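You operate a simulated robot arm through the tools that you are given. There is no shell and no other tool.

Carry out the task below with a simulated two-armed robot. There is one attempt and no reset: what you move stays moved.

## Task
Picture weak, sound muted: tune the aerial and get the NATURE channel going with sound.
Fine: Turn the aerial knob till all four green bars show, then find the channel. Use the remote where it lies: mute off, 5 white bars of sound at the foot of the screen. Leave the set on.

Only the result counts: the job must be done as asked and must still hold three seconds after the hand-in. Knocking over, shifting, dropping, spilling or breaking anything else fails it.

## Robot
Two 7-joint arms with two-finger grippers on one trunk that stands fixed in place. Base frame: the origin is at the foot of the trunk, x ahead of it, y to its left, z up. Lengths are in cm, angles in rad, forces in N, time in s.
The left shoulder is at [7.1, 17.5, 110.1], the right one opposite. With the tool pointing down near the work surface each hand reaches from about 10 to 80 cm from the base axis, measured 20 degrees to its own side. Payload 2.94 kg a hand.
The TCP of each hand is the grasp point between the finger pads, 3 cm short of the fingertips. In the tool frame z runs along the fingers and y along their closing line. The gripper opens to 13.8 cm; its body begins 10.9 cm behind the TCP.
Orientation is that of the tool frame in the base frame, as a unit quaternion [w, x, y, z]. With the fingers straight down and closing along the base's y, the tool's x points along the base's -x, its y along +y and its z along -z.

## Interface
- The arms move only by the tool send_rows. It takes "left_deltas", "right_deltas" or both (then of equal length, played together; a hand with none holds still); each is a list of rows, each a list of 3 entries, a list of its own where there are three numbers: the shift along the tool's x, y, z in cm, then the turn, a rotation vector about the tool's x, y, z in rad, then the finger opening in cm, from 0 to 13.8. In form: [[[tx, ty, tz], [wx, wy, wz], fingers], ...]. A call has 1 to 20 rows; each row shifts and turns the commanded pose from where the row before left it, along the tool's axes as they then stand. Rows are played at 5 a second. More than 5 cm and 0.15 rad between two rows, or a gripper value outside its range, and nothing of the call is played. Where a pose cannot be reached the arm comes as near as it can. A force on the tool above 40 N (or 10 N above the force at the start of the call, whichever is more), or a blocked arm, ends the call early, and 0.2 s more pass. The fingers move at their own pace (about 4.5 cm/s each) and stop on an object; they squeeze with about 30 N. The grip force told is the motor's: it shows also when the fingers shut on nothing. Time passes only in rows, and 0.2 s behind the last, so rows that do not move let the fingers close. The reply holds the time, the measured pose of the TCP, the force on the tool along the base axes, the opening and the grip force, in the units named above and with some noise, with the torque about the TCP (base axes, N m) and any sound that the robot's microphone picked up.
- Cameras (640 x 400 px; columns grow to the right, rows downward): "scene" is now at [16.43, -3.86, 158.18]; the picture's right is [-0.47, -0.89, 0.00], its down [-0.62, 0.33, -0.72] and it looks along [0.63, -0.33, -0.70] (base axes); focal length 345 px, centre (320, 200). "left" rides on the left gripper at [7.1, -1.9, -14.6] in its tool frame; the picture's right is [0.26, 0.96, 0.00], its down [-0.85, 0.23, -0.48] and it looks along [-0.46, 0.13, 0.88] (tool axes); focal length 280 px, centre (320, 200). "right" rides on the right gripper at [7.1, 1.9, -14.6] in its tool frame; the picture's right is [-0.26, 0.96, 0.00], its down [-0.85, -0.23, -0.48] and it looks along [-0.46, -0.13, 0.88] (tool axes); focal length 280 px, centre (320, 200). There is no depth. A picture from a camera that has moved, and an enlarged one, comes with that camera's place and axes in the base frame and with its lens.
- get_image(camera): a new picture of that camera. It takes no simulated time.
- move_column(by): moves the trunk up (or, below 0, down) by that many cm; the arms and the scene camera ride with it, the base frame stays. It gives what a move gives, with no picture.
- aim_head(pan, tilt): turns the head with the scene camera to pan (to the left, within 2.094 rad either way) and tilt (down, from -0.506 to 1.204), counted from straight ahead of the robot (the tilt from the chest, where the trunk bows). It gives what a move gives.
- close_up(camera, box): a new picture of the part [left, top, right, bottom] of that camera's present view, enlarged. It takes no simulated time.
- close_job(): hands the job in; it is judged then, once.

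Nothing tells you positions but the pictures and the camera data. Unless the task says otherwise, let go and move clear before handing in.

The tools are called after "Emit:" by a JSON object that holds its "op" and its "data". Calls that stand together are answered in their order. send_rows: Moves the arms, as the interface text tells. Its arguments: {"type":"object","properties":{"left_deltas":{"type":"array","items":{"type":"array"}},"right_deltas":{"type":"array","items":{"type":"array"}}},"required":[]} The other tools are called the same way: move_column (by) moves the trunk up or down; aim_head (pan, tilt) turns the head that bears the scene camera; get_image (camera) takes a picture; close_up (camera, box) takes an enlarged picture of a part of a camera's view; close_job () hands the job in.

At the start:

```text
t: 0.0
left_position: [50.44, 7.49, 113.3]
left_tcp_rot: [0.0, 0.0, 1.0, 0.001]
left_wrist_force: [-0.3, 0.2, -0.1]
left_torque: [-0.02, 0.03, 0.01]
left_finger_gap: 13.8
left_grip_force: 0.0
right_position: [41.73, -29.58, 105.93]
right_tcp_rot: [0.0, 0.0, 1.0, 0.0]
right_wrist_force: [-0.3, -0.7, 0.6]
right_torque: [-0.02, 0.0, -0.02]
right_finger_gap: 13.81
right_grip_force: 0.1
trunk travel left (down, up): [-27.5, 45.9]
head pan, tilt (commanded): [-0.485, 0.773]
```

scene: 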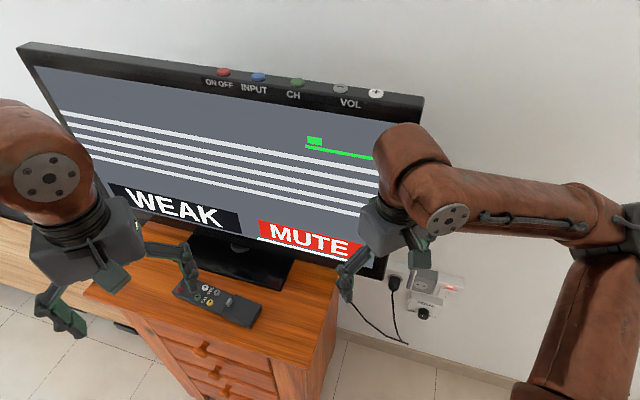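
right: 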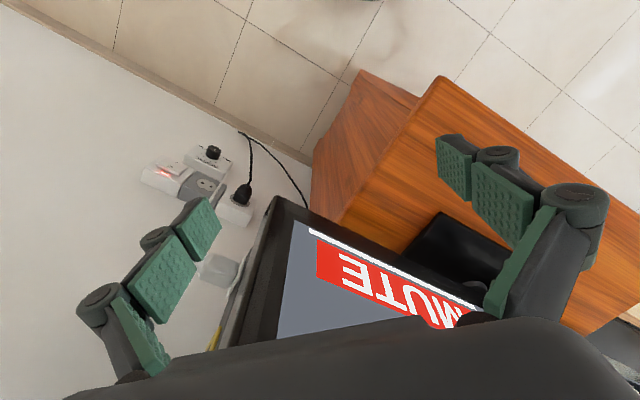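
left: 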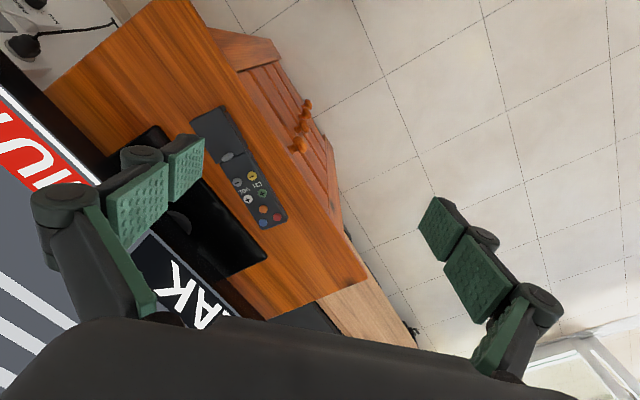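

The TV stands on a cabinet with the wall behind it; buttons run along its top edge, and the remote lies on the cabinet in front. I'll look closer to find the aerial knob and read the remote's buttons.

Emit:
{"op": "close_up", "data": {"camera": "scene", "box": [160, 250, 280, 340]}}

Emit:
{"op": "close_up", "data": {"camera": "left", "box": [180, 100, 300, 240]}}

Emit:
{"op": "close_up", "data": {"camera": "right", "box": [120, 120, 320, 360]}}

Emit:
{"op": "close_up", "data": {"camera": "scene", "box": [180, 50, 430, 200]}}

Emit:
{"op": "close_up", "data": {"camera": "scene", "box": [340, 220, 500, 360]}}

```text
4.44 times, centred on (220, 295) of scene
camera zoom: at [16.43, -3.86, 158.18], right [-0.47, -0.89, 0.0], down [-0.62, 0.33, -0.72], along [0.63, -0.33, -0.7], focal length 1535 px, centre (764, -222)
```

zoom: 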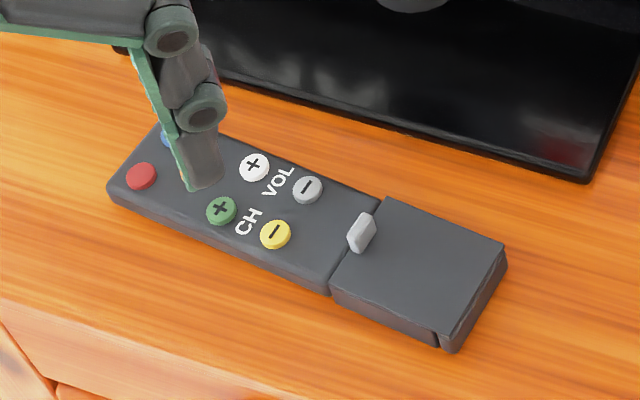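

```text
2.86 times, centred on (240, 170) of left
camera zoom: at [43.36, 5.62, 127.78], right [-0.26, 0.96, 0.0], down [0.85, 0.23, 0.48], along [0.46, 0.13, -0.88], focal length 801 px, centre (549, 286)
```

zoom: 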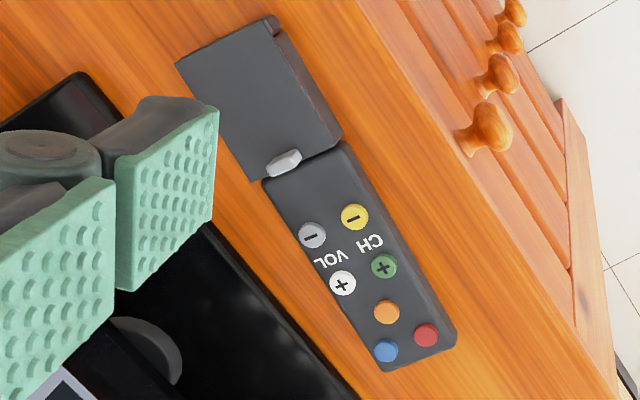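

```text
1.67 times, centred on (220, 240) of right
camera zoom: at [34.57, -27.61, 120.5], right [0.26, 0.97, 0.0], down [0.85, -0.23, 0.48], along [0.46, -0.12, -0.88], focal length 467 px, centre (487, 133)
```

zoom: 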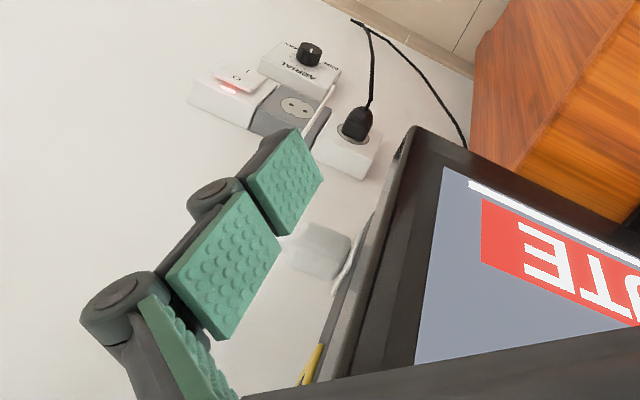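

```text
2.56 times, centred on (305, 125) of scene
camera zoom: at [16.43, -3.86, 158.18], right [-0.47, -0.89, 0.0], down [-0.62, 0.33, -0.72], along [0.63, -0.33, -0.7], focal length 884 px, centre (358, 392)
```

zoom: 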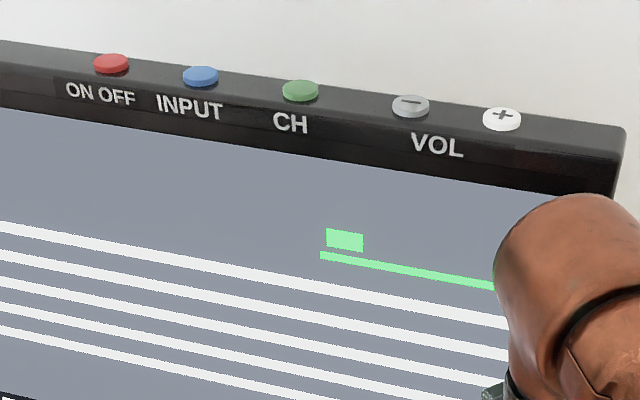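

```text
2.86 times, centred on (420, 290) of scene
camera zoom: at [16.43, -3.86, 158.18], right [-0.47, -0.89, 0.0], down [-0.62, 0.33, -0.72], along [0.63, -0.33, -0.7], focal length 987 px, centre (34, -57)
```

zoom: 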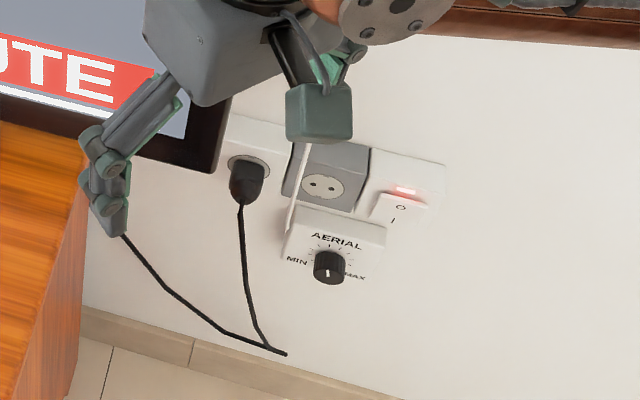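

The AERIAL knob appears to be on the wall to the right of the cabinet, near (52, -64, 43). The remote is at about (66, 2, 87). I'll turn the head to look at both more squarely and get the geometry.

Emit:
{"op": "aim_head", "data": {"pan": -0.95, "tilt": 0.85}}

Emit:
{"op": "get_image", "data": {"camera": "scene"}}

```text
t: 0.9
left_position: [50.56, 7.46, 113.33]
left_tcp_rot: [0.001, 0.001, 1.0, 0.0]
left_wrist_force: [0.2, -0.6, 0.2]
left_torque: [0.02, 0.0, -0.02]
left_finger_gap: 13.79
left_grip_force: 0.0
right_position: [41.59, -29.69, 105.9]
right_tcp_rot: [-0.001, -0.001, 1.0, 0.001]
right_wrist_force: [0.3, -0.5, -0.5]
right_torque: [-0.01, -0.02, -0.02]
right_finger_gap: 13.8
right_grip_force: 0.0
trunk travel left (down, up): [-27.5, 45.9]
head pan, tilt (commanded): [-0.949, 0.85]
```

```text
taken
camera scene: at [13.74, -6.4, 157.56], right [-0.81, -0.58, 0.0], down [-0.44, 0.61, -0.66], along [0.38, -0.54, -0.75], focal length 345 px, centre (320, 200)
```

scene: 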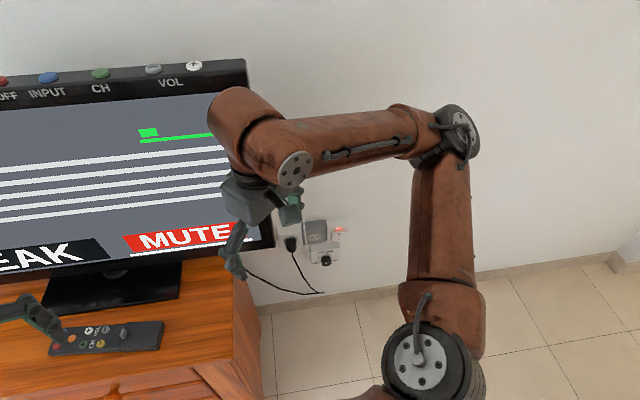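

The wall runs at about 45° to the base axes. I'll zoom in on the aerial box, the right side of the TV and the remote from here.

Emit:
{"op": "close_up", "data": {"camera": "scene", "box": [280, 210, 360, 275]}}

Emit:
{"op": "close_up", "data": {"camera": "scene", "box": [40, 290, 180, 370]}}

Emit:
{"op": "close_up", "data": {"camera": "right", "box": [140, 120, 260, 230]}}

Emit:
{"op": "close_up", "data": {"camera": "scene", "box": [0, 50, 260, 210]}}

```text
6.15 times, centred on (320, 242) of scene
camera zoom: at [13.74, -6.4, 157.56], right [-0.81, -0.58, 0.0], down [-0.44, 0.61, -0.66], along [0.38, -0.54, -0.75], focal length 2125 px, centre (320, -62)
```

zoom: 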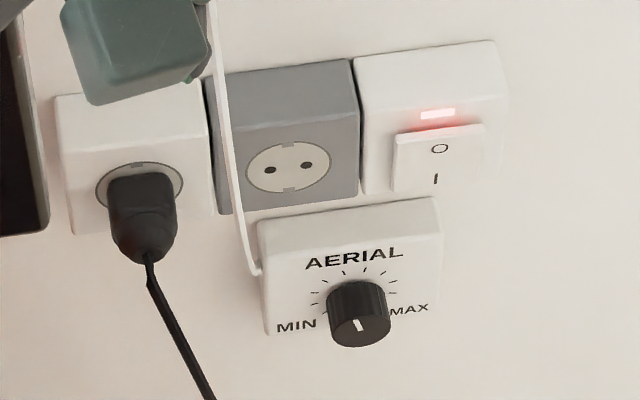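

```text
4.57 times, centred on (110, 330) of scene
camera zoom: at [13.74, -6.4, 157.56], right [-0.81, -0.58, 0.0], down [-0.44, 0.61, -0.66], along [0.38, -0.54, -0.75], focal length 1579 px, centre (1280, -394)
```

zoom: 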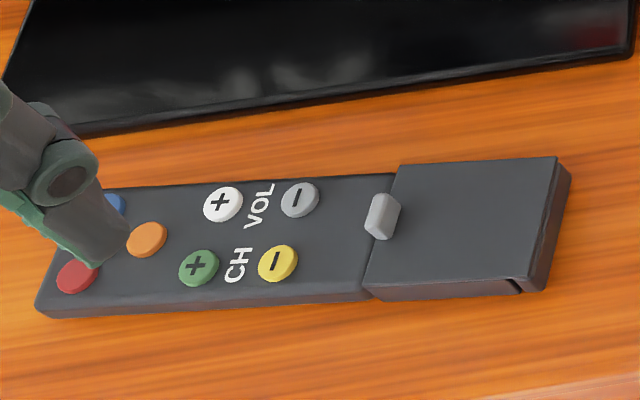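

```text
3.64 times, centred on (200, 175) of right
camera zoom: at [34.57, -27.61, 120.5], right [0.26, 0.97, 0.0], down [0.85, -0.23, 0.48], along [0.46, -0.12, -0.88], focal length 1020 px, centre (756, 291)
```

zoom: 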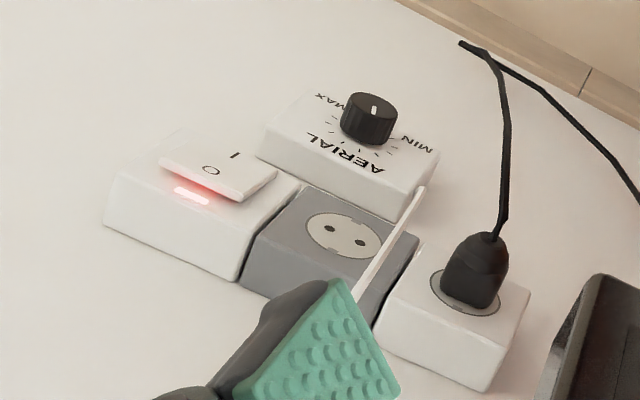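

```text
2.46 times, centred on (130, 130) of scene
camera zoom: at [13.74, -6.4, 157.56], right [-0.81, -0.58, 0.0], down [-0.44, 0.61, -0.66], along [0.38, -0.54, -0.75], focal length 850 px, centre (788, 372)
```

zoom: 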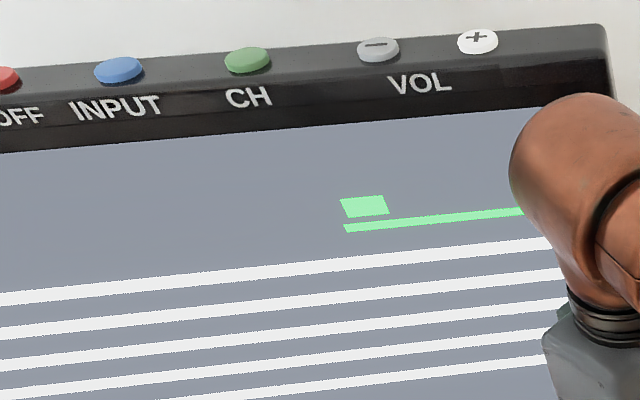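

I now place the knob at about (51, -63, 44.5) on the 45° wall. The TV front is about 18 cm behind the remote, and the remote's buttons are at z of about 85. First I'll move the right hand clear of the TV and the left hand back and up, then lower the trunk.

Emit:
{"op": "send_rows", "data": {"right_deltas": [[[3, -3, 0], [0, 0, 0], 10], [[3, -3, 0], [0, 0, 0], 7], [[3, -3, 0], [0, 0, 0], 6], [[3, -3, 0], [0, 0, 0], 6]], "left_deltas": [[[2.5, 1.25, -2], [0, 0, 0], 10], [[2.5, 1.25, -2], [0, 0, 0], 6], [[2.5, 1.25, -2], [0, 0, 0], 2], [[2.5, 1.25, -2], [0, 0, 0], 0]]}}

Emit:
{"op": "get_image", "data": {"camera": "scene"}}

Emit:
{"op": "get_image", "data": {"camera": "right"}}

Emit:
{"op": "get_image", "data": {"camera": "left"}}

```text
t: 1.9
left_position: [40.35, 12.35, 121.56]
left_tcp_rot: [0.001, 0.0, 1.0, 0.0]
left_wrist_force: [0.5, 0.8, 0.4]
left_torque: [-0.05, -0.02, -0.01]
left_finger_gap: 5.66
left_grip_force: 1.5
right_position: [29.39, -41.44, 105.94]
right_tcp_rot: [0.0, 0.0, 1.0, 0.0]
right_wrist_force: [0.4, 0.2, 0.4]
right_torque: [-0.03, -0.05, 0.01]
right_finger_gap: 6.01
right_grip_force: 0.0
trunk travel left (down, up): [-27.5, 45.9]
head pan, tilt (commanded): [-0.949, 0.85]
```

```text
taken
camera scene: at [13.47, -6.34, 157.6], right [-0.81, -0.58, 0.0], down [-0.44, 0.61, -0.66], along [0.39, -0.54, -0.75], focal length 345 px, centre (320, 200)
```

scene: 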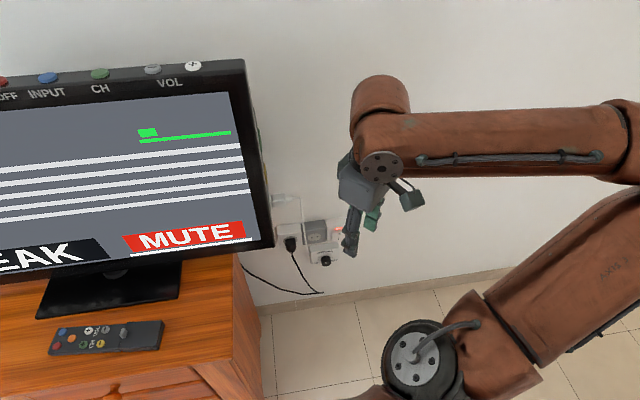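

```text
taken
camera right: at [22.25, -39.53, 120.52], right [0.26, 0.97, 0.0], down [0.85, -0.23, 0.48], along [0.46, -0.12, -0.88], focal length 280 px, centre (320, 200)
```

right: 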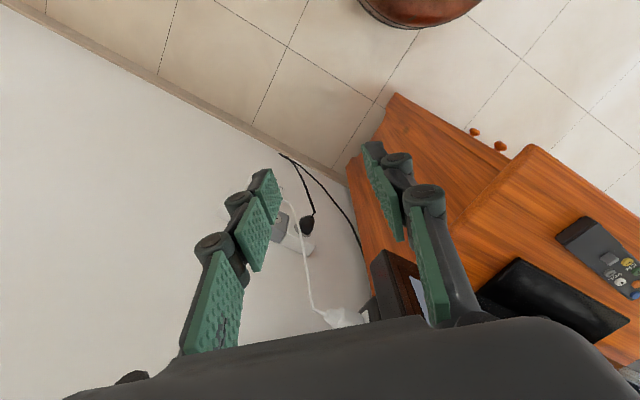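

```text
taken
camera left: at [33.19, 10.5, 135.96], right [-0.26, 0.96, 0.0], down [0.85, 0.23, 0.48], along [0.46, 0.12, -0.88], focal length 280 px, centre (320, 200)
```

left: 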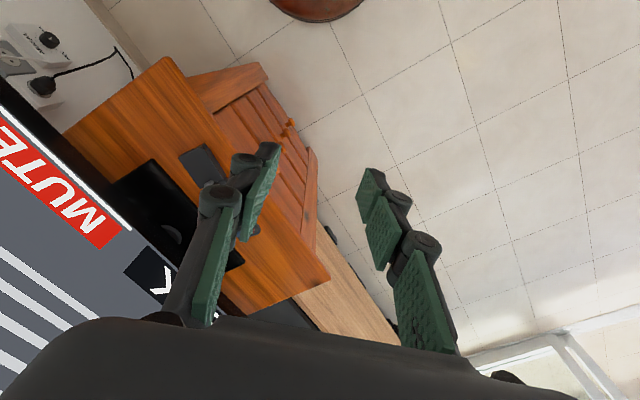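

The left camera now sees the aerial box from a different spot, which lets me fix the knob's position better. I'll take close-ups from both cameras.

Emit:
{"op": "close_up", "data": {"camera": "left", "box": [0, 0, 112, 70]}}

Emit:
{"op": "close_up", "data": {"camera": "scene", "box": [272, 215, 368, 275]}}

```text
5.71 times, centred on (56, 35) of left
camera zoom: at [33.19, 10.5, 135.96], right [-0.26, 0.96, 0.0], down [0.85, 0.23, 0.48], along [0.46, 0.12, -0.88], focal length 1602 px, centre (1829, 1143)
```

zoom: 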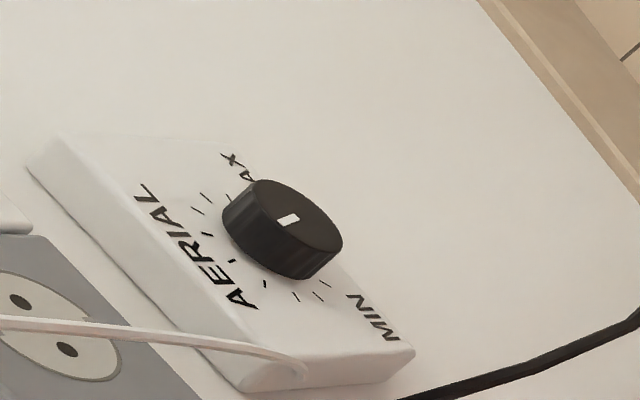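

```text
6.67 times, centred on (320, 245) of scene
camera zoom: at [13.47, -6.34, 157.6], right [-0.81, -0.58, 0.0], down [-0.44, 0.61, -0.66], along [0.39, -0.54, -0.75], focal length 2302 px, centre (320, -100)
```

zoom: 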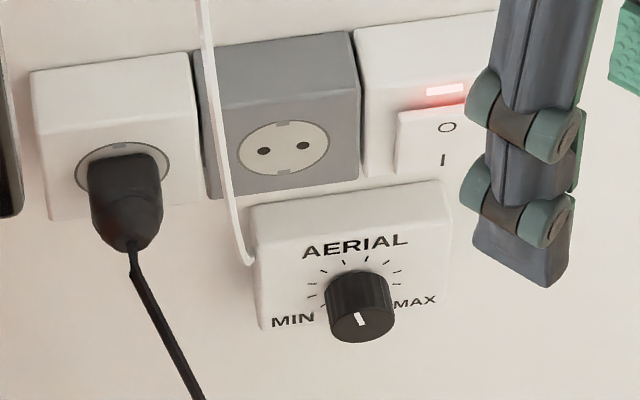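

The knob's front centre comes out at (51.0, -62.6, 45.0), with the wall normal at exactly 45°. The knob is about 3.6 cm across and 2.3 cm long. I'll lower the trunk so the right arm can reach it straight on.

Emit:
{"op": "move_column", "data": {"by": -22}}

Emit:
{"op": "get_image", "data": {"camera": "scene"}}

```text
t: 4.2
left_position: [40.36, 12.47, 99.45]
left_tcp_rot: [0.001, -0.001, 1.0, 0.0]
left_wrist_force: [-0.3, -0.2, 0.5]
left_torque: [0.02, -0.02, 0.0]
left_finger_gap: 0.0
left_grip_force: 28.5
right_position: [35.76, -41.62, 79.08]
right_tcp_rot: [-0.111, -0.001, 0.994, 0.0]
right_wrist_force: [-0.3, -1.0, 0.3]
right_torque: [0.0, -0.04, -0.01]
right_finger_gap: 6.01
right_grip_force: 0.1
trunk travel left (down, up): [-5.5, 67.9]
head pan, tilt (commanded): [-0.949, 0.85]
```

```text
taken
camera scene: at [33.78, -6.39, 133.02], right [-0.81, -0.58, 0.0], down [-0.44, 0.61, -0.66], along [0.38, -0.54, -0.75], focal length 345 px, centre (320, 200)
```

scene: 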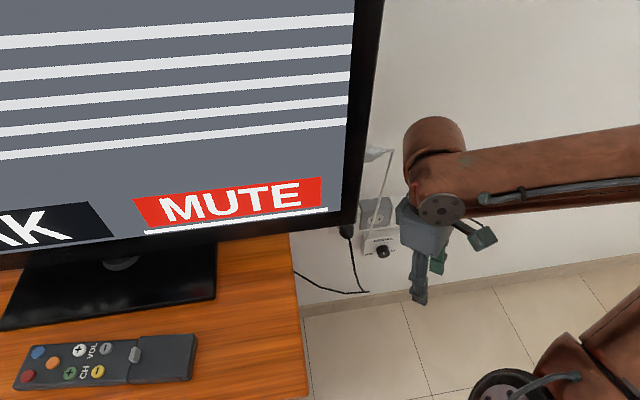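

The trunk bows forward as it goes down, so the camera and the right hand shifted too. I'll move the right hand toward the front of the knob and check how it tracks.

Emit:
{"op": "send_rows", "data": {"right_deltas": [[[-1, -2, 0], [0, 0, 0], 6], [[-1, -2, 0], [0, 0, 0], 6]]}}

```text
t: 4.8
left_position: [40.51, 12.4, 99.39]
left_tcp_rot: [0.0, 0.0, 1.0, 0.001]
left_wrist_force: [0.9, -0.2, -0.1]
left_torque: [0.01, -0.02, -0.03]
left_finger_gap: 0.0
left_grip_force: 28.6
right_position: [37.66, -45.68, 78.67]
right_tcp_rot: [-0.112, -0.001, 0.994, 0.0]
right_wrist_force: [-0.4, 0.8, 0.3]
right_torque: [0.04, 0.0, -0.04]
right_finger_gap: 5.98
right_grip_force: 0.0
trunk travel left (down, up): [-5.5, 67.9]
head pan, tilt (commanded): [-0.949, 0.85]
```

Moves are taken relative to the measured pose, so tracking is good. Next I'll yaw the hand 45° toward the wall while lowering it in the free space in front of the aerial box.

Emit:
{"op": "send_rows", "data": {"right_deltas": [[[-0.892, 0, 3.9], [-0.0292, 0, 0.1276], 6], [[-0.892, 0, 3.9], [-0.0292, 0, 0.1276], 6], [[-0.892, 0, 3.9], [-0.0292, 0, 0.1276], 6], [[-0.892, 0, 3.9], [-0.0292, 0, 0.1276], 6], [[-0.892, 0, 3.9], [-0.0292, 0, 0.1276], 6], [[-0.892, 0, 3.9], [-0.0292, 0, 0.1276], 6]]}}

Emit:
{"op": "get_image", "data": {"camera": "scene"}}

```text
t: 6.2
left_position: [40.61, 12.37, 99.31]
left_tcp_rot: [-0.001, 0.0, 1.0, 0.001]
left_wrist_force: [-0.4, 0.4, 0.6]
left_torque: [-0.01, -0.01, 0.01]
left_finger_gap: 0.0
left_grip_force: 28.0
right_position: [38.1, -45.55, 54.43]
right_tcp_rot: [-0.104, 0.381, 0.918, 0.044]
right_wrist_force: [-0.6, 0.8, -0.2]
right_torque: [-0.01, 0.01, 0.0]
right_finger_gap: 6.01
right_grip_force: 0.0
trunk travel left (down, up): [-5.5, 67.9]
head pan, tilt (commanded): [-0.949, 0.85]
```

```text
taken
camera scene: at [33.95, -6.5, 132.94], right [-0.81, -0.58, 0.0], down [-0.44, 0.61, -0.66], along [0.38, -0.54, -0.75], focal length 345 px, centre (320, 200)
```

scene: 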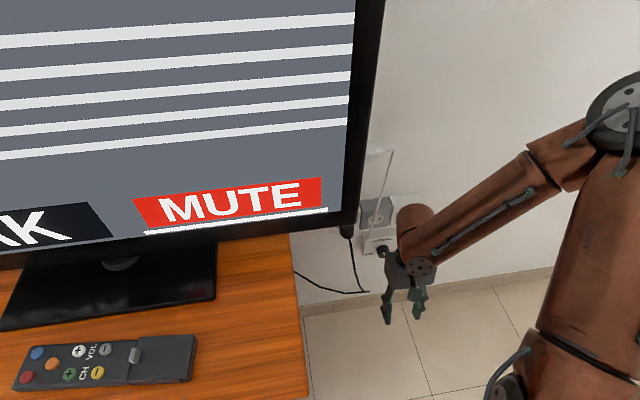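

The hand is clear. Now I'll tilt it so the fingers point straight at the wall, moving slightly forward and down to knob height.

Emit:
{"op": "send_rows", "data": {"right_deltas": [[[-0.763, 0, 0.646], [0, -0.1497, 0], 6], [[-0.658, 0, 0.753], [0, -0.1497, 0], 6], [[-0.539, 0, 0.842], [0, -0.1497, 0], 6], [[-0.407, 0, 0.913], [0, -0.1497, 0], 6], [[-0.267, 0, 0.964], [0, -0.1497, 0], 6], [[-0.12, 0, 0.993], [0, -0.1497, 0], 6], [[0.029, 0, 1.0], [0, -0.1497, 0], 6], [[0.177, 0, 0.985], [0, -0.1497, 0], 6], [[0.323, 0, 0.947], [0, -0.1497, 0], 6], [[0.461, 0, 0.888], [0, -0.1497, 0], 6], [[0.589, 0, 0.809], [0, -0.1497, 0], 6], [[0.701, 0, 0.713], [0, -0.1497, 0], 6]]}}

Emit:
{"op": "get_image", "data": {"camera": "scene"}}

Emit:
{"op": "get_image", "data": {"camera": "right"}}

```text
t: 8.8
left_position: [40.55, 12.49, 99.37]
left_tcp_rot: [-0.001, 0.0, 1.0, 0.0]
left_wrist_force: [0.0, 0.0, 0.2]
left_torque: [0.04, 0.01, -0.01]
left_finger_gap: 0.0
left_grip_force: 28.3
right_position: [51.42, -58.37, 63.98]
right_tcp_rot: [0.654, 0.27, 0.654, -0.269]
right_wrist_force: [0.3, 0.5, 0.1]
right_torque: [-0.04, 0.02, -0.02]
right_finger_gap: 6.01
right_grip_force: 0.0
right hand out of reach, approached as far as the arm can: row 1, 2, 5, 8, 9, 10, 11, 12
trunk travel left (down, up): [-5.5, 67.9]
head pan, tilt (commanded): [-0.949, 0.85]
```

```text
taken
camera scene: at [33.89, -6.46, 132.97], right [-0.81, -0.58, 0.0], down [-0.44, 0.61, -0.66], along [0.38, -0.54, -0.75], focal length 345 px, centre (320, 200)
```

scene: 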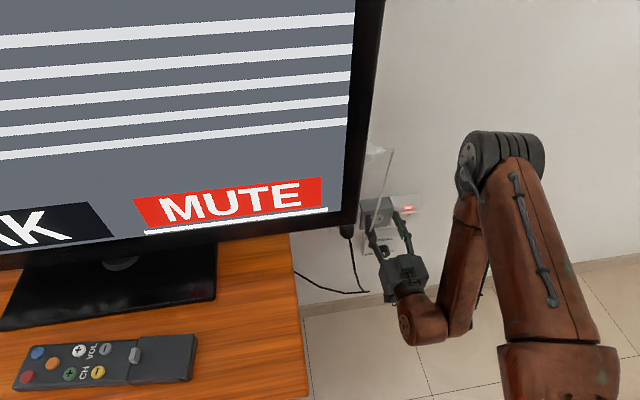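

```text
taken
camera right: at [42.45, -46.79, 56.85], right [0.68, 0.68, 0.26], down [-0.5, 0.17, 0.85], along [0.54, -0.71, 0.46], focal length 280 px, centre (320, 200)
```

right: 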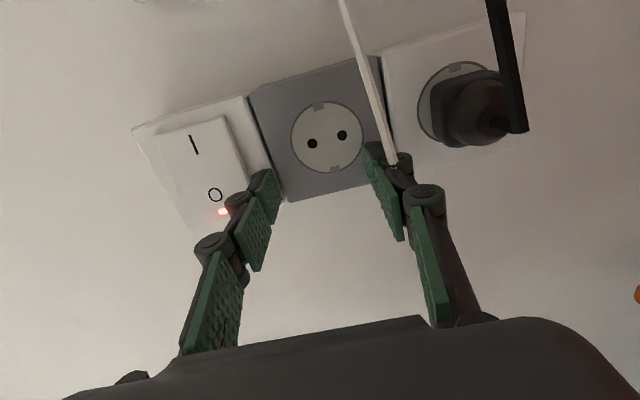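

The solver clipped the unreachable poses, and the hand ended up at socket height, z = 64 and close to the wall, without touching anything. I'll back away from the wall in small steps first.

Emit:
{"op": "send_rows", "data": {"right_deltas": [[[0, 0, -2], [0, 0, 0], 6], [[0, 0, -2], [0, 0, 0], 6]]}}

```text
t: 9.4
left_position: [40.56, 12.51, 99.33]
left_tcp_rot: [0.0, 0.001, 1.0, 0.0]
left_wrist_force: [-0.5, -0.2, 0.2]
left_torque: [-0.02, -0.05, -0.03]
left_finger_gap: 0.0
left_grip_force: 28.6
right_position: [50.74, -58.84, 63.93]
right_tcp_rot: [0.653, 0.271, 0.654, -0.269]
right_wrist_force: [1.8, 0.8, -0.2]
right_torque: [-0.01, 0.03, 0.06]
right_finger_gap: 5.95
right_grip_force: 0.1
right hand out of reach, approached as far as the arm can: row 1, 2
trunk travel left (down, up): [-5.5, 67.9]
head pan, tilt (commanded): [-0.949, 0.85]
```

The hand can't retreat in this posture because the bowed trunk leaves the arm too folded. I'll undo the tilt while backing away from the wall, then raise the trunk partway for a better arm posture.

Emit:
{"op": "send_rows", "data": {"right_deltas": [[[0, 0, -1.2], [0, 0.1497, 0], 6], [[0.2, 0, -1.4], [0, 0.1497, 0], 6], [[0.44, 0, -1.43], [0, 0.1497, 0], 6]]}}

Emit:
{"op": "get_image", "data": {"camera": "scene"}}

```text
t: 10.2
left_position: [40.49, 12.63, 99.35]
left_tcp_rot: [-0.001, 0.0, 1.0, 0.0]
left_wrist_force: [0.2, 0.5, -0.2]
left_torque: [-0.02, -0.02, 0.0]
left_finger_gap: 0.0
left_grip_force: 29.1
right_position: [47.65, -55.85, 62.71]
right_tcp_rot: [0.492, 0.323, 0.783, -0.202]
right_wrist_force: [1.3, 0.6, 0.4]
right_torque: [0.01, 0.05, -0.01]
right_finger_gap: 6.03
right_grip_force: 0.1
right hand out of reach, approached as far as the arm can: row 3
trunk travel left (down, up): [-5.5, 67.9]
head pan, tilt (commanded): [-0.949, 0.85]
```

```text
taken
camera scene: at [33.91, -6.29, 132.96], right [-0.81, -0.58, 0.0], down [-0.44, 0.61, -0.66], along [0.38, -0.54, -0.75], focal length 345 px, centre (320, 200)
```

scene: 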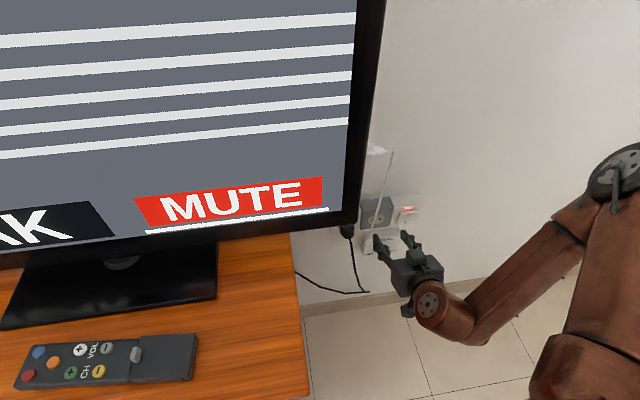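

That worked: the hand is now at d of about 73 and further from the wall. I'll keep retreating with the same motion.

Emit:
{"op": "send_rows", "data": {"right_deltas": [[[0.65, 0, -1.35], [0, 0.12, 0], 6], [[0.85, 0, -1.3], [0, 0.12, 0], 6], [[1.0, 0, -1.2], [0, 0.12, 0], 6], [[1.2, 0, -1.0], [0, 0.12, 0], 6]]}}

Emit:
{"op": "get_image", "data": {"camera": "scene"}}

```text
t: 11.2
left_position: [40.49, 12.47, 99.36]
left_tcp_rot: [0.0, -0.001, 1.0, 0.0]
left_wrist_force: [0.4, 0.6, 1.3]
left_torque: [-0.03, -0.01, -0.01]
left_finger_gap: 0.0
left_grip_force: 28.3
right_position: [46.09, -56.12, 58.01]
right_tcp_rot: [0.291, 0.363, 0.877, -0.12]
right_wrist_force: [0.7, -0.1, 0.4]
right_torque: [0.0, -0.01, -0.01]
right_finger_gap: 5.98
right_grip_force: 0.0
right hand out of reach, approached as far as the arm can: row 1, 2, 3, 4
trunk travel left (down, up): [-5.5, 67.9]
head pan, tilt (commanded): [-0.949, 0.85]
```

```text
taken
camera scene: at [33.87, -6.41, 132.98], right [-0.81, -0.58, 0.0], down [-0.44, 0.61, -0.66], along [0.38, -0.54, -0.75], focal length 345 px, centre (320, 200)
```

scene: 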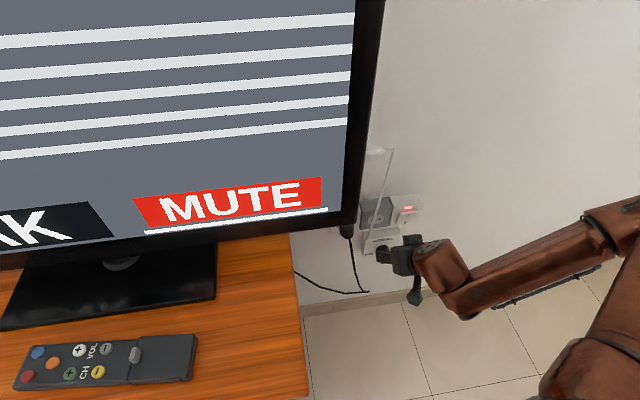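

The hand is at d of about 72, clear of the boxes. I'll raise the trunk 8 cm, which moves the shoulder back and gives the arm a less folded posture.

Emit:
{"op": "move_column", "data": {"by": 8}}

Emit:
{"op": "get_image", "data": {"camera": "scene"}}

```text
t: 12.4
left_position: [40.65, 12.58, 107.16]
left_tcp_rot: [-0.001, 0.0, 1.0, 0.001]
left_wrist_force: [0.6, -0.1, 0.2]
left_torque: [-0.02, 0.05, 0.01]
left_finger_gap: 0.0
left_grip_force: 28.8
right_position: [46.38, -56.18, 65.87]
right_tcp_rot: [0.289, 0.363, 0.878, -0.12]
right_wrist_force: [-0.7, 0.9, -0.1]
right_torque: [-0.05, 0.0, 0.0]
right_finger_gap: 6.01
right_grip_force: 0.0
trunk travel left (down, up): [-13.5, 59.9]
head pan, tilt (commanded): [-0.949, 0.85]
```

```text
taken
camera scene: at [25.68, -6.43, 142.38], right [-0.81, -0.58, 0.0], down [-0.44, 0.61, -0.66], along [0.38, -0.54, -0.75], focal length 345 px, centre (320, 200)
```

scene: 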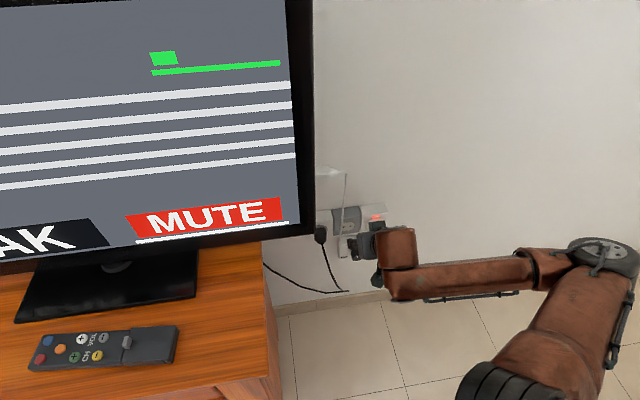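

From here I can see the signal bars as well. I'll try backing off along the wall normal to check the reach before tilting level.

Emit:
{"op": "send_rows", "data": {"right_deltas": [[[1.606, 0, -1.192], [0, 0, 0], 6], [[1.606, 0, -1.192], [0, 0, 0], 6], [[1.606, 0, -1.192], [0, 0, 0], 6], [[1.606, 0, -1.192], [0, 0, 0], 6]]}}

```text
t: 13.4
left_position: [40.47, 12.49, 107.23]
left_tcp_rot: [-0.001, -0.001, 1.0, 0.001]
left_wrist_force: [-0.5, 0.4, -1.1]
left_torque: [-0.02, 0.04, 0.0]
left_finger_gap: 0.01
left_grip_force: 28.6
right_position: [43.11, -54.75, 65.11]
right_tcp_rot: [0.292, 0.363, 0.876, -0.12]
right_wrist_force: [-0.1, 0.4, -0.3]
right_torque: [0.0, 0.01, 0.0]
right_finger_gap: 6.01
right_grip_force: 0.0
right hand out of reach, approached as far as the arm can: row 1, 2, 3, 4
trunk travel left (down, up): [-13.5, 59.9]
head pan, tilt (commanded): [-0.949, 0.85]
```

The arm is still near a joint limit. The knob is round, so any roll of the gripper will do; I'll roll the hand about its own axis and see whether that frees the wrist.

Emit:
{"op": "send_rows", "data": {"right_deltas": [[[0, 0, 0], [0, 0, -0.15], 6], [[0, 0, 0], [0, 0, -0.15], 6], [[0, 0, 0], [0, 0, -0.15], 6], [[0, 0, 0], [0, 0, -0.15], 6]]}}

Emit:
{"op": "get_image", "data": {"camera": "scene"}}

```text
t: 14.4
left_position: [40.47, 12.41, 107.38]
left_tcp_rot: [0.0, -0.001, 1.0, 0.0]
left_wrist_force: [-0.1, -1.0, 0.0]
left_torque: [0.04, 0.03, -0.01]
left_finger_gap: 0.04
left_grip_force: 28.8
right_position: [43.1, -54.58, 65.18]
right_tcp_rot: [0.243, 0.087, 0.945, -0.201]
right_wrist_force: [0.0, 0.4, -0.2]
right_torque: [0.0, 0.01, 0.0]
right_finger_gap: 6.0
right_grip_force: 0.1
trunk travel left (down, up): [-13.5, 59.9]
head pan, tilt (commanded): [-0.949, 0.85]
```

```text
taken
camera scene: at [25.55, -6.41, 142.43], right [-0.81, -0.58, 0.0], down [-0.44, 0.61, -0.66], along [0.38, -0.54, -0.75], focal length 345 px, centre (320, 200)
```

scene: 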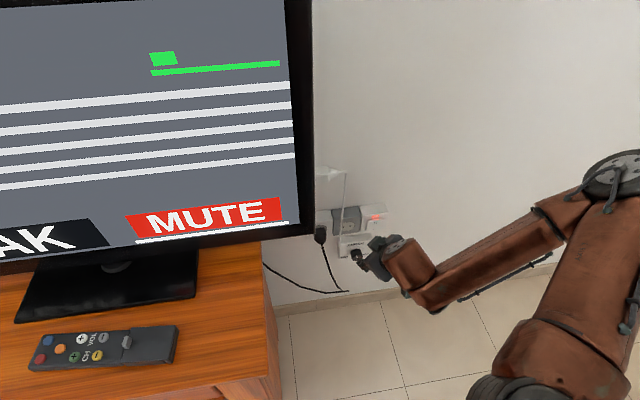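

Rolling that way raised the elbow with no reach complaint. Now I'll tilt toward level again from this roll.

Emit:
{"op": "send_rows", "data": {"right_deltas": [[[0, 0, 0], [0.0736, -0.1072, 0], 6], [[0, 0, 0], [0.0736, -0.1072, 0], 6], [[0, 0, 0], [0.0736, -0.1072, 0], 6]]}}

```text
t: 15.2
left_position: [40.55, 12.58, 107.18]
left_tcp_rot: [-0.001, 0.0, 1.0, 0.0]
left_wrist_force: [-0.7, 0.1, 0.5]
left_torque: [-0.03, 0.07, -0.01]
left_finger_gap: 0.0
left_grip_force: 28.0
right_position: [43.12, -54.45, 65.22]
right_tcp_rot: [0.381, 0.081, 0.865, -0.316]
right_wrist_force: [0.4, 0.6, -1.2]
right_torque: [0.01, 0.0, 0.01]
right_finger_gap: 5.99
right_grip_force: 0.0
trunk travel left (down, up): [-13.5, 59.9]
head pan, tilt (commanded): [-0.949, 0.85]
```

No clipping this time. I'll finish the tilt.

Emit:
{"op": "send_rows", "data": {"right_deltas": [[[0, 0, 0], [0.0736, -0.1072, 0], 6], [[0, 0, 0], [0.0736, -0.1072, 0], 6], [[0, 0, 0], [0.0736, -0.1072, 0], 6], [[0, 0, 0], [0.0736, -0.1072, 0], 6]]}}

Emit:
{"op": "get_image", "data": {"camera": "scene"}}

Emit:
{"op": "get_image", "data": {"camera": "right"}}

```text
t: 16.2
left_position: [40.53, 12.44, 107.35]
left_tcp_rot: [-0.001, 0.0, 1.0, 0.001]
left_wrist_force: [-0.9, -0.2, -0.3]
left_torque: [0.04, -0.04, 0.03]
left_finger_gap: 0.02
left_grip_force: 28.5
right_position: [47.26, -58.74, 71.53]
right_tcp_rot: [0.537, 0.067, 0.713, -0.445]
right_wrist_force: [-0.9, -0.3, 0.0]
right_torque: [0.0, -0.02, 0.04]
right_finger_gap: 6.02
right_grip_force: 0.1
right hand out of reach, approached as far as the arm can: row 2, 3, 4
trunk travel left (down, up): [-13.5, 59.9]
head pan, tilt (commanded): [-0.949, 0.85]
```

```text
taken
camera scene: at [25.59, -6.5, 142.41], right [-0.81, -0.58, 0.0], down [-0.44, 0.61, -0.66], along [0.38, -0.54, -0.75], focal length 345 px, centre (320, 200)
```

scene: 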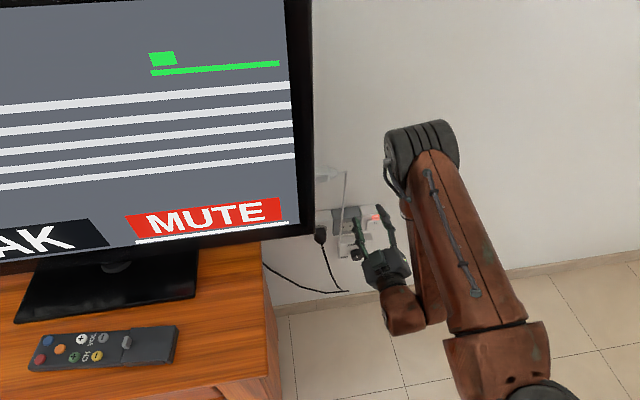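

```text
taken
camera right: at [35.07, -49.97, 64.88], right [0.66, 0.67, -0.33], down [-0.12, 0.52, 0.84], along [0.74, -0.52, 0.43], focal length 280 px, centre (320, 200)
```

right: 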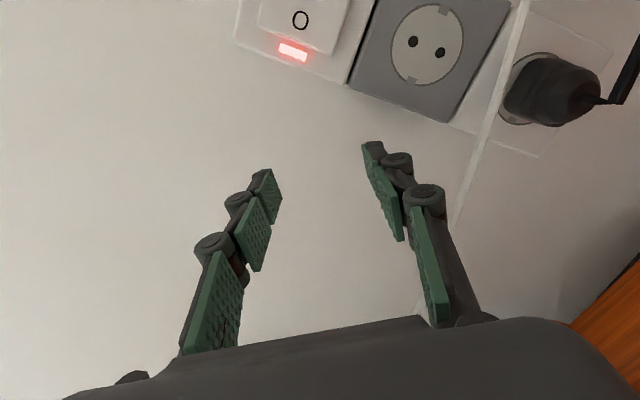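

The elbow folds up because the hand is too high and close to the shoulder; lower down the arm should be well extended. I'll tip the hand down again while backing off, then drop to knob height and level out there.

Emit:
{"op": "send_rows", "data": {"right_deltas": [[[0, 0, -1.2], [-0.0736, 0.1072, 0], 6], [[0, 0, -1.2], [-0.0736, 0.1072, 0], 6], [[0, 0, -1.2], [-0.0736, 0.1072, 0], 6], [[0, 0, -1.2], [-0.0736, 0.1072, 0], 6]]}}

```text
t: 17.2
left_position: [40.62, 12.52, 107.37]
left_tcp_rot: [-0.001, -0.001, 1.0, 0.001]
left_wrist_force: [-0.2, 0.5, -0.3]
left_torque: [-0.07, 0.0, 0.0]
left_finger_gap: 0.0
left_grip_force: 28.1
right_position: [45.05, -54.32, 69.92]
right_tcp_rot: [0.424, 0.078, 0.836, -0.339]
right_wrist_force: [0.1, -0.2, -0.3]
right_torque: [-0.04, 0.03, -0.03]
right_finger_gap: 5.99
right_grip_force: 0.1
right hand out of reach, approached as far as the arm can: row 3, 4
trunk travel left (down, up): [-13.5, 59.9]
head pan, tilt (commanded): [-0.949, 0.85]
```

Now straight down to knob height, keeping about 10 cm from the wall boxes.

Emit:
{"op": "send_rows", "data": {"right_deltas": [[[3.05, 2.0, 1.64], [0, 0, 0], 6], [[3.05, 2.0, 1.64], [0, 0, 0], 6], [[3.05, 2.0, 1.64], [0, 0, 0], 6], [[3.05, 2.0, 1.64], [0, 0, 0], 6], [[3.05, 2.0, 1.64], [0, 0, 0], 6], [[3.05, 2.0, 1.64], [0, 0, 0], 6]]}}

Emit:
{"op": "get_image", "data": {"camera": "scene"}}

```text
t: 18.6
left_position: [40.6, 12.46, 107.36]
left_tcp_rot: [0.0, -0.001, 1.0, 0.0]
left_wrist_force: [0.9, -1.0, 0.1]
left_torque: [0.0, 0.01, -0.02]
left_finger_gap: 0.0
left_grip_force: 28.3
right_position: [48.51, -58.38, 60.7]
right_tcp_rot: [0.424, 0.081, 0.835, -0.34]
right_wrist_force: [-0.5, -0.4, -0.7]
right_torque: [0.02, 0.03, 0.0]
right_finger_gap: 6.01
right_grip_force: 0.1
right hand out of reach, approached as far as the arm can: row 2, 3, 4, 5, 6
trunk travel left (down, up): [-13.5, 59.9]
head pan, tilt (commanded): [-0.949, 0.85]
```

```text
taken
camera scene: at [25.57, -6.41, 142.42], right [-0.81, -0.58, 0.0], down [-0.44, 0.61, -0.66], along [0.38, -0.54, -0.75], focal length 345 px, centre (320, 200)
```

scene: 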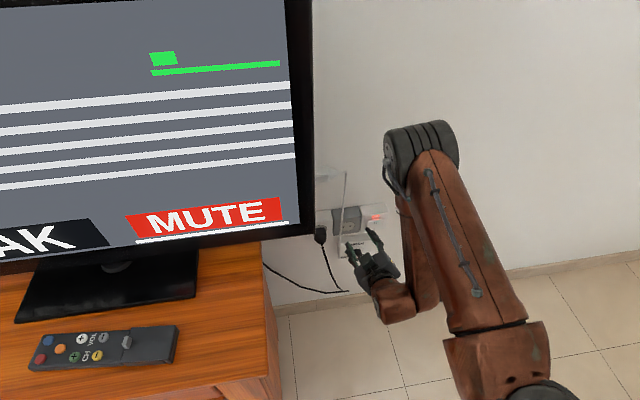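

The wrist is limited because the elbow stays high while the hand is level. I'll tip the hand down, back off, and raise the trunk a bit so the arm reaches the knob nearly straight, with less wrist bend.

Emit:
{"op": "send_rows", "data": {"right_deltas": [[[0.4, 0.29, -1.09], [-0.0736, 0.1072, 0], 6], [[0.4, 0.29, -1.09], [-0.0736, 0.1072, 0], 6], [[0.6, 0.4, -1.0], [-0.0736, 0.1072, 0], 6], [[0.7, 0.5, -0.9], [-0.0736, 0.1072, 0], 6]]}}

Emit:
{"op": "move_column", "data": {"by": 6}}

Emit:
{"op": "get_image", "data": {"camera": "scene"}}

```text
t: 19.6
left_position: [40.47, 12.74, 107.27]
left_tcp_rot: [0.0, -0.001, 1.0, -0.001]
left_wrist_force: [-0.6, 0.7, 0.2]
left_torque: [-0.09, -0.02, -0.05]
left_finger_gap: 0.0
left_grip_force: 28.5
right_position: [44.68, -54.79, 60.91]
right_tcp_rot: [0.243, 0.087, 0.947, -0.189]
right_wrist_force: [0.0, 0.1, 0.7]
right_torque: [0.02, -0.03, 0.01]
right_finger_gap: 6.0
right_grip_force: 0.0
trunk travel left (down, up): [-13.5, 59.9]
head pan, tilt (commanded): [-0.949, 0.85]
```

```text
t: 20.6
left_position: [40.54, 12.49, 113.33]
left_tcp_rot: [-0.001, -0.001, 1.0, -0.001]
left_wrist_force: [-0.5, -0.2, -0.4]
left_torque: [0.03, 0.07, 0.01]
left_finger_gap: 0.0
left_grip_force: 29.0
right_position: [44.91, -55.08, 66.77]
right_tcp_rot: [0.244, 0.087, 0.947, -0.191]
right_wrist_force: [0.0, 0.4, -1.0]
right_torque: [-0.01, 0.02, 0.04]
right_finger_gap: 6.0
right_grip_force: 0.2
trunk travel left (down, up): [-19.5, 53.9]
head pan, tilt (commanded): [-0.949, 0.85]
```

```text
taken
camera scene: at [20.13, -6.44, 149.05], right [-0.81, -0.58, 0.0], down [-0.44, 0.61, -0.66], along [0.38, -0.54, -0.75], focal length 345 px, centre (320, 200)
```

scene: 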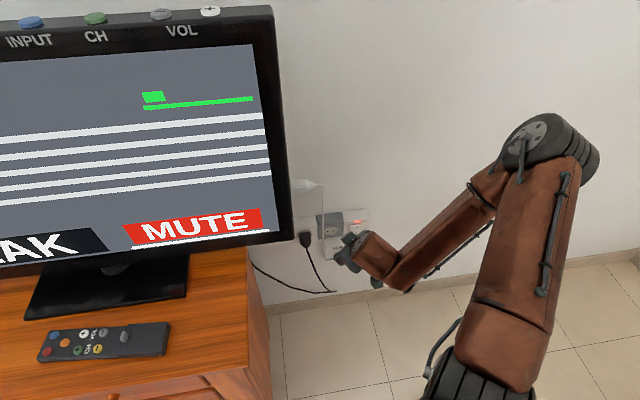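

Trunk is now 8 cm below start. I'll lower the tipped hand straight down to about z = 47, keeping roughly 10 cm from the wall boxes.

Emit:
{"op": "send_rows", "data": {"right_deltas": [[[1.98, 1.28, 3.24], [0, 0, 0], 6], [[1.98, 1.28, 3.24], [0, 0, 0], 6], [[1.98, 1.28, 3.24], [0, 0, 0], 6], [[1.98, 1.28, 3.24], [0, 0, 0], 6], [[1.98, 1.28, 3.24], [0, 0, 0], 6]]}}

Emit:
{"op": "get_image", "data": {"camera": "scene"}}

```text
t: 21.8
left_position: [40.37, 12.5, 113.47]
left_tcp_rot: [0.0, 0.0, 1.0, -0.001]
left_wrist_force: [0.0, 0.0, 0.9]
left_torque: [0.01, 0.0, 0.01]
left_finger_gap: 0.01
left_grip_force: 28.3
right_position: [44.88, -55.0, 46.84]
right_tcp_rot: [0.245, 0.088, 0.946, -0.191]
right_wrist_force: [0.8, 0.5, -0.8]
right_torque: [0.01, 0.02, 0.02]
right_finger_gap: 6.0
right_grip_force: 0.1
trunk travel left (down, up): [-19.5, 53.9]
head pan, tilt (commanded): [-0.949, 0.85]
```

```text
taken
camera scene: at [20.01, -6.45, 149.09], right [-0.81, -0.58, 0.0], down [-0.44, 0.61, -0.66], along [0.38, -0.54, -0.75], focal length 345 px, centre (320, 200)
```

scene: 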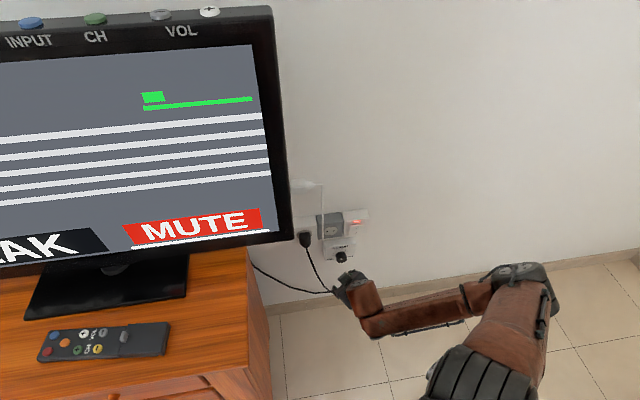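

No clipping, and the elbow is lower now. I'll level the hand here.

Emit:
{"op": "send_rows", "data": {"right_deltas": [[[0, 0, 0], [0.073, -0.1075, -0.002], 6], [[0, 0, 0], [0.073, -0.1075, -0.002], 6], [[0, 0, 0], [0.073, -0.1075, -0.002], 6], [[0, 0, 0], [0.073, -0.1075, -0.002], 6]]}}

Emit:
{"op": "get_image", "data": {"camera": "scene"}}

```text
t: 22.8
left_position: [40.56, 12.48, 113.32]
left_tcp_rot: [0.0, 0.0, 1.0, 0.0]
left_wrist_force: [0.8, -0.4, 0.4]
left_torque: [-0.02, -0.01, 0.02]
left_finger_gap: 0.0
left_grip_force: 28.5
right_position: [45.02, -54.97, 46.85]
right_tcp_rot: [0.424, 0.075, 0.836, -0.341]
right_wrist_force: [0.5, -0.1, 0.4]
right_torque: [0.06, 0.04, -0.03]
right_finger_gap: 5.98
right_grip_force: 0.1
trunk travel left (down, up): [-19.5, 53.9]
head pan, tilt (commanded): [-0.949, 0.85]
```

```text
taken
camera scene: at [19.98, -6.4, 149.1], right [-0.81, -0.58, 0.0], down [-0.44, 0.61, -0.66], along [0.38, -0.54, -0.75], focal length 345 px, centre (320, 200)
```

scene: 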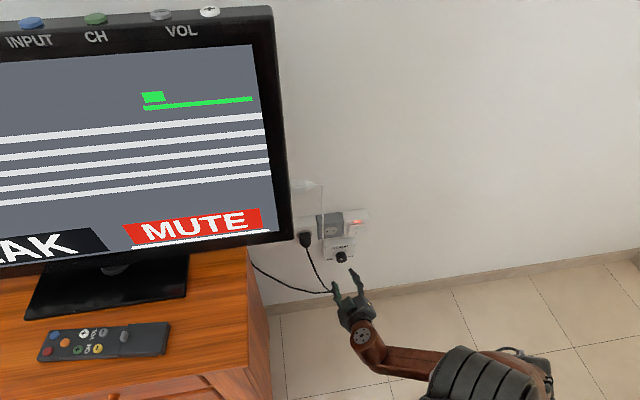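

The hand followed exactly this time. I'll tilt the last 24° to level and look through the right camera.

Emit:
{"op": "send_rows", "data": {"right_deltas": [[[0, 0, 0], [0.0777, -0.1164, -0.002], 6], [[0, 0, 0], [0.0777, -0.1164, -0.002], 6], [[0, 0, 0], [0.0777, -0.1164, -0.002], 6]]}}

Emit:
{"op": "get_image", "data": {"camera": "scene"}}

Emit:
{"op": "get_image", "data": {"camera": "right"}}

```text
t: 23.6
left_position: [40.47, 12.38, 113.25]
left_tcp_rot: [0.0, 0.001, 1.0, 0.0]
left_wrist_force: [0.7, 0.6, -0.1]
left_torque: [-0.01, 0.03, -0.03]
left_finger_gap: 0.0
left_grip_force: 28.3
right_position: [44.8, -55.02, 47.08]
right_tcp_rot: [0.55, 0.061, 0.705, -0.444]
right_wrist_force: [-0.2, 0.6, 0.6]
right_torque: [0.01, 0.0, 0.0]
right_finger_gap: 5.98
right_grip_force: 0.1
trunk travel left (down, up): [-19.5, 53.9]
head pan, tilt (commanded): [-0.949, 0.85]
```

```text
taken
camera scene: at [20.01, -6.42, 149.09], right [-0.81, -0.58, 0.0], down [-0.44, 0.61, -0.66], along [0.38, -0.54, -0.75], focal length 345 px, centre (320, 200)
```

scene: 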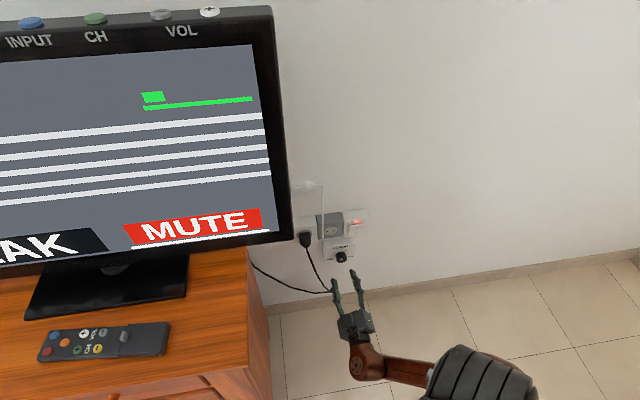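

```text
taken
camera right: at [32.79, -46.49, 39.93], right [0.66, 0.68, -0.32], down [-0.15, 0.53, 0.83], along [0.74, -0.5, 0.45], focal length 280 px, centre (320, 200)
```

right: 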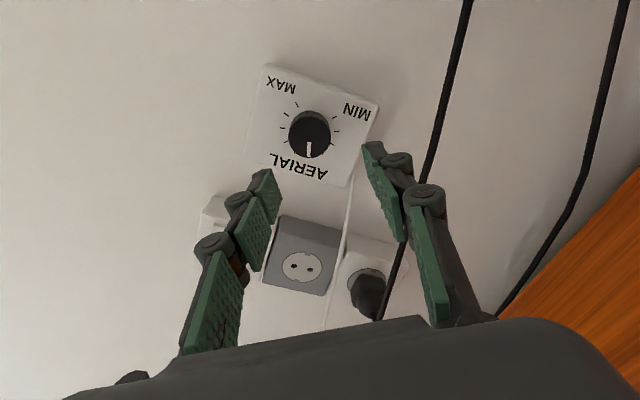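

The right camera now looks squarely at the AERIAL knob, and its pointer sits at about 11 o'clock. I'll take close-ups to centre the gripper precisely.

Emit:
{"op": "close_up", "data": {"camera": "right", "box": [230, 50, 390, 200]}}

Emit:
{"op": "close_up", "data": {"camera": "scene", "box": [300, 210, 396, 330]}}

```text
2.67 times, centred on (310, 125) of right
camera zoom: at [32.79, -46.49, 39.93], right [0.66, 0.68, -0.32], down [-0.15, 0.53, 0.83], along [0.74, -0.5, 0.45], focal length 748 px, centre (347, 400)
```

zoom: 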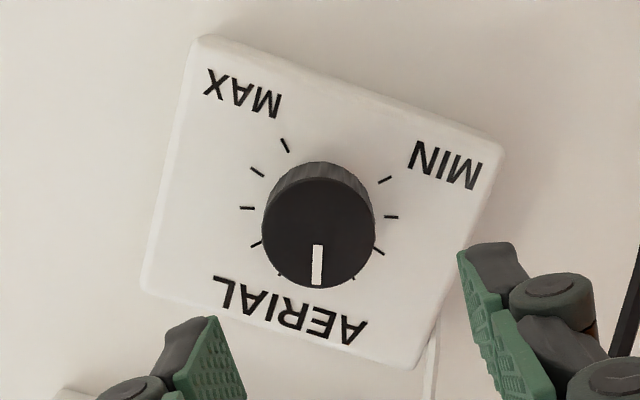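

```text
3.33 times, centred on (348, 270) of scene
camera zoom: at [20.01, -6.42, 149.09], right [-0.81, -0.58, 0.0], down [-0.44, 0.61, -0.66], along [0.38, -0.54, -0.75], focal length 1151 px, centre (227, -33)
```

zoom: 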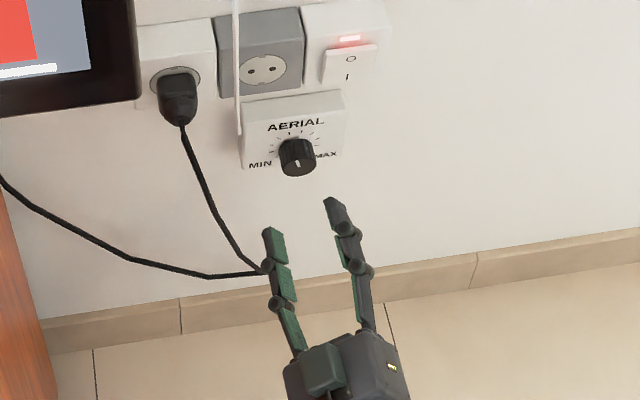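

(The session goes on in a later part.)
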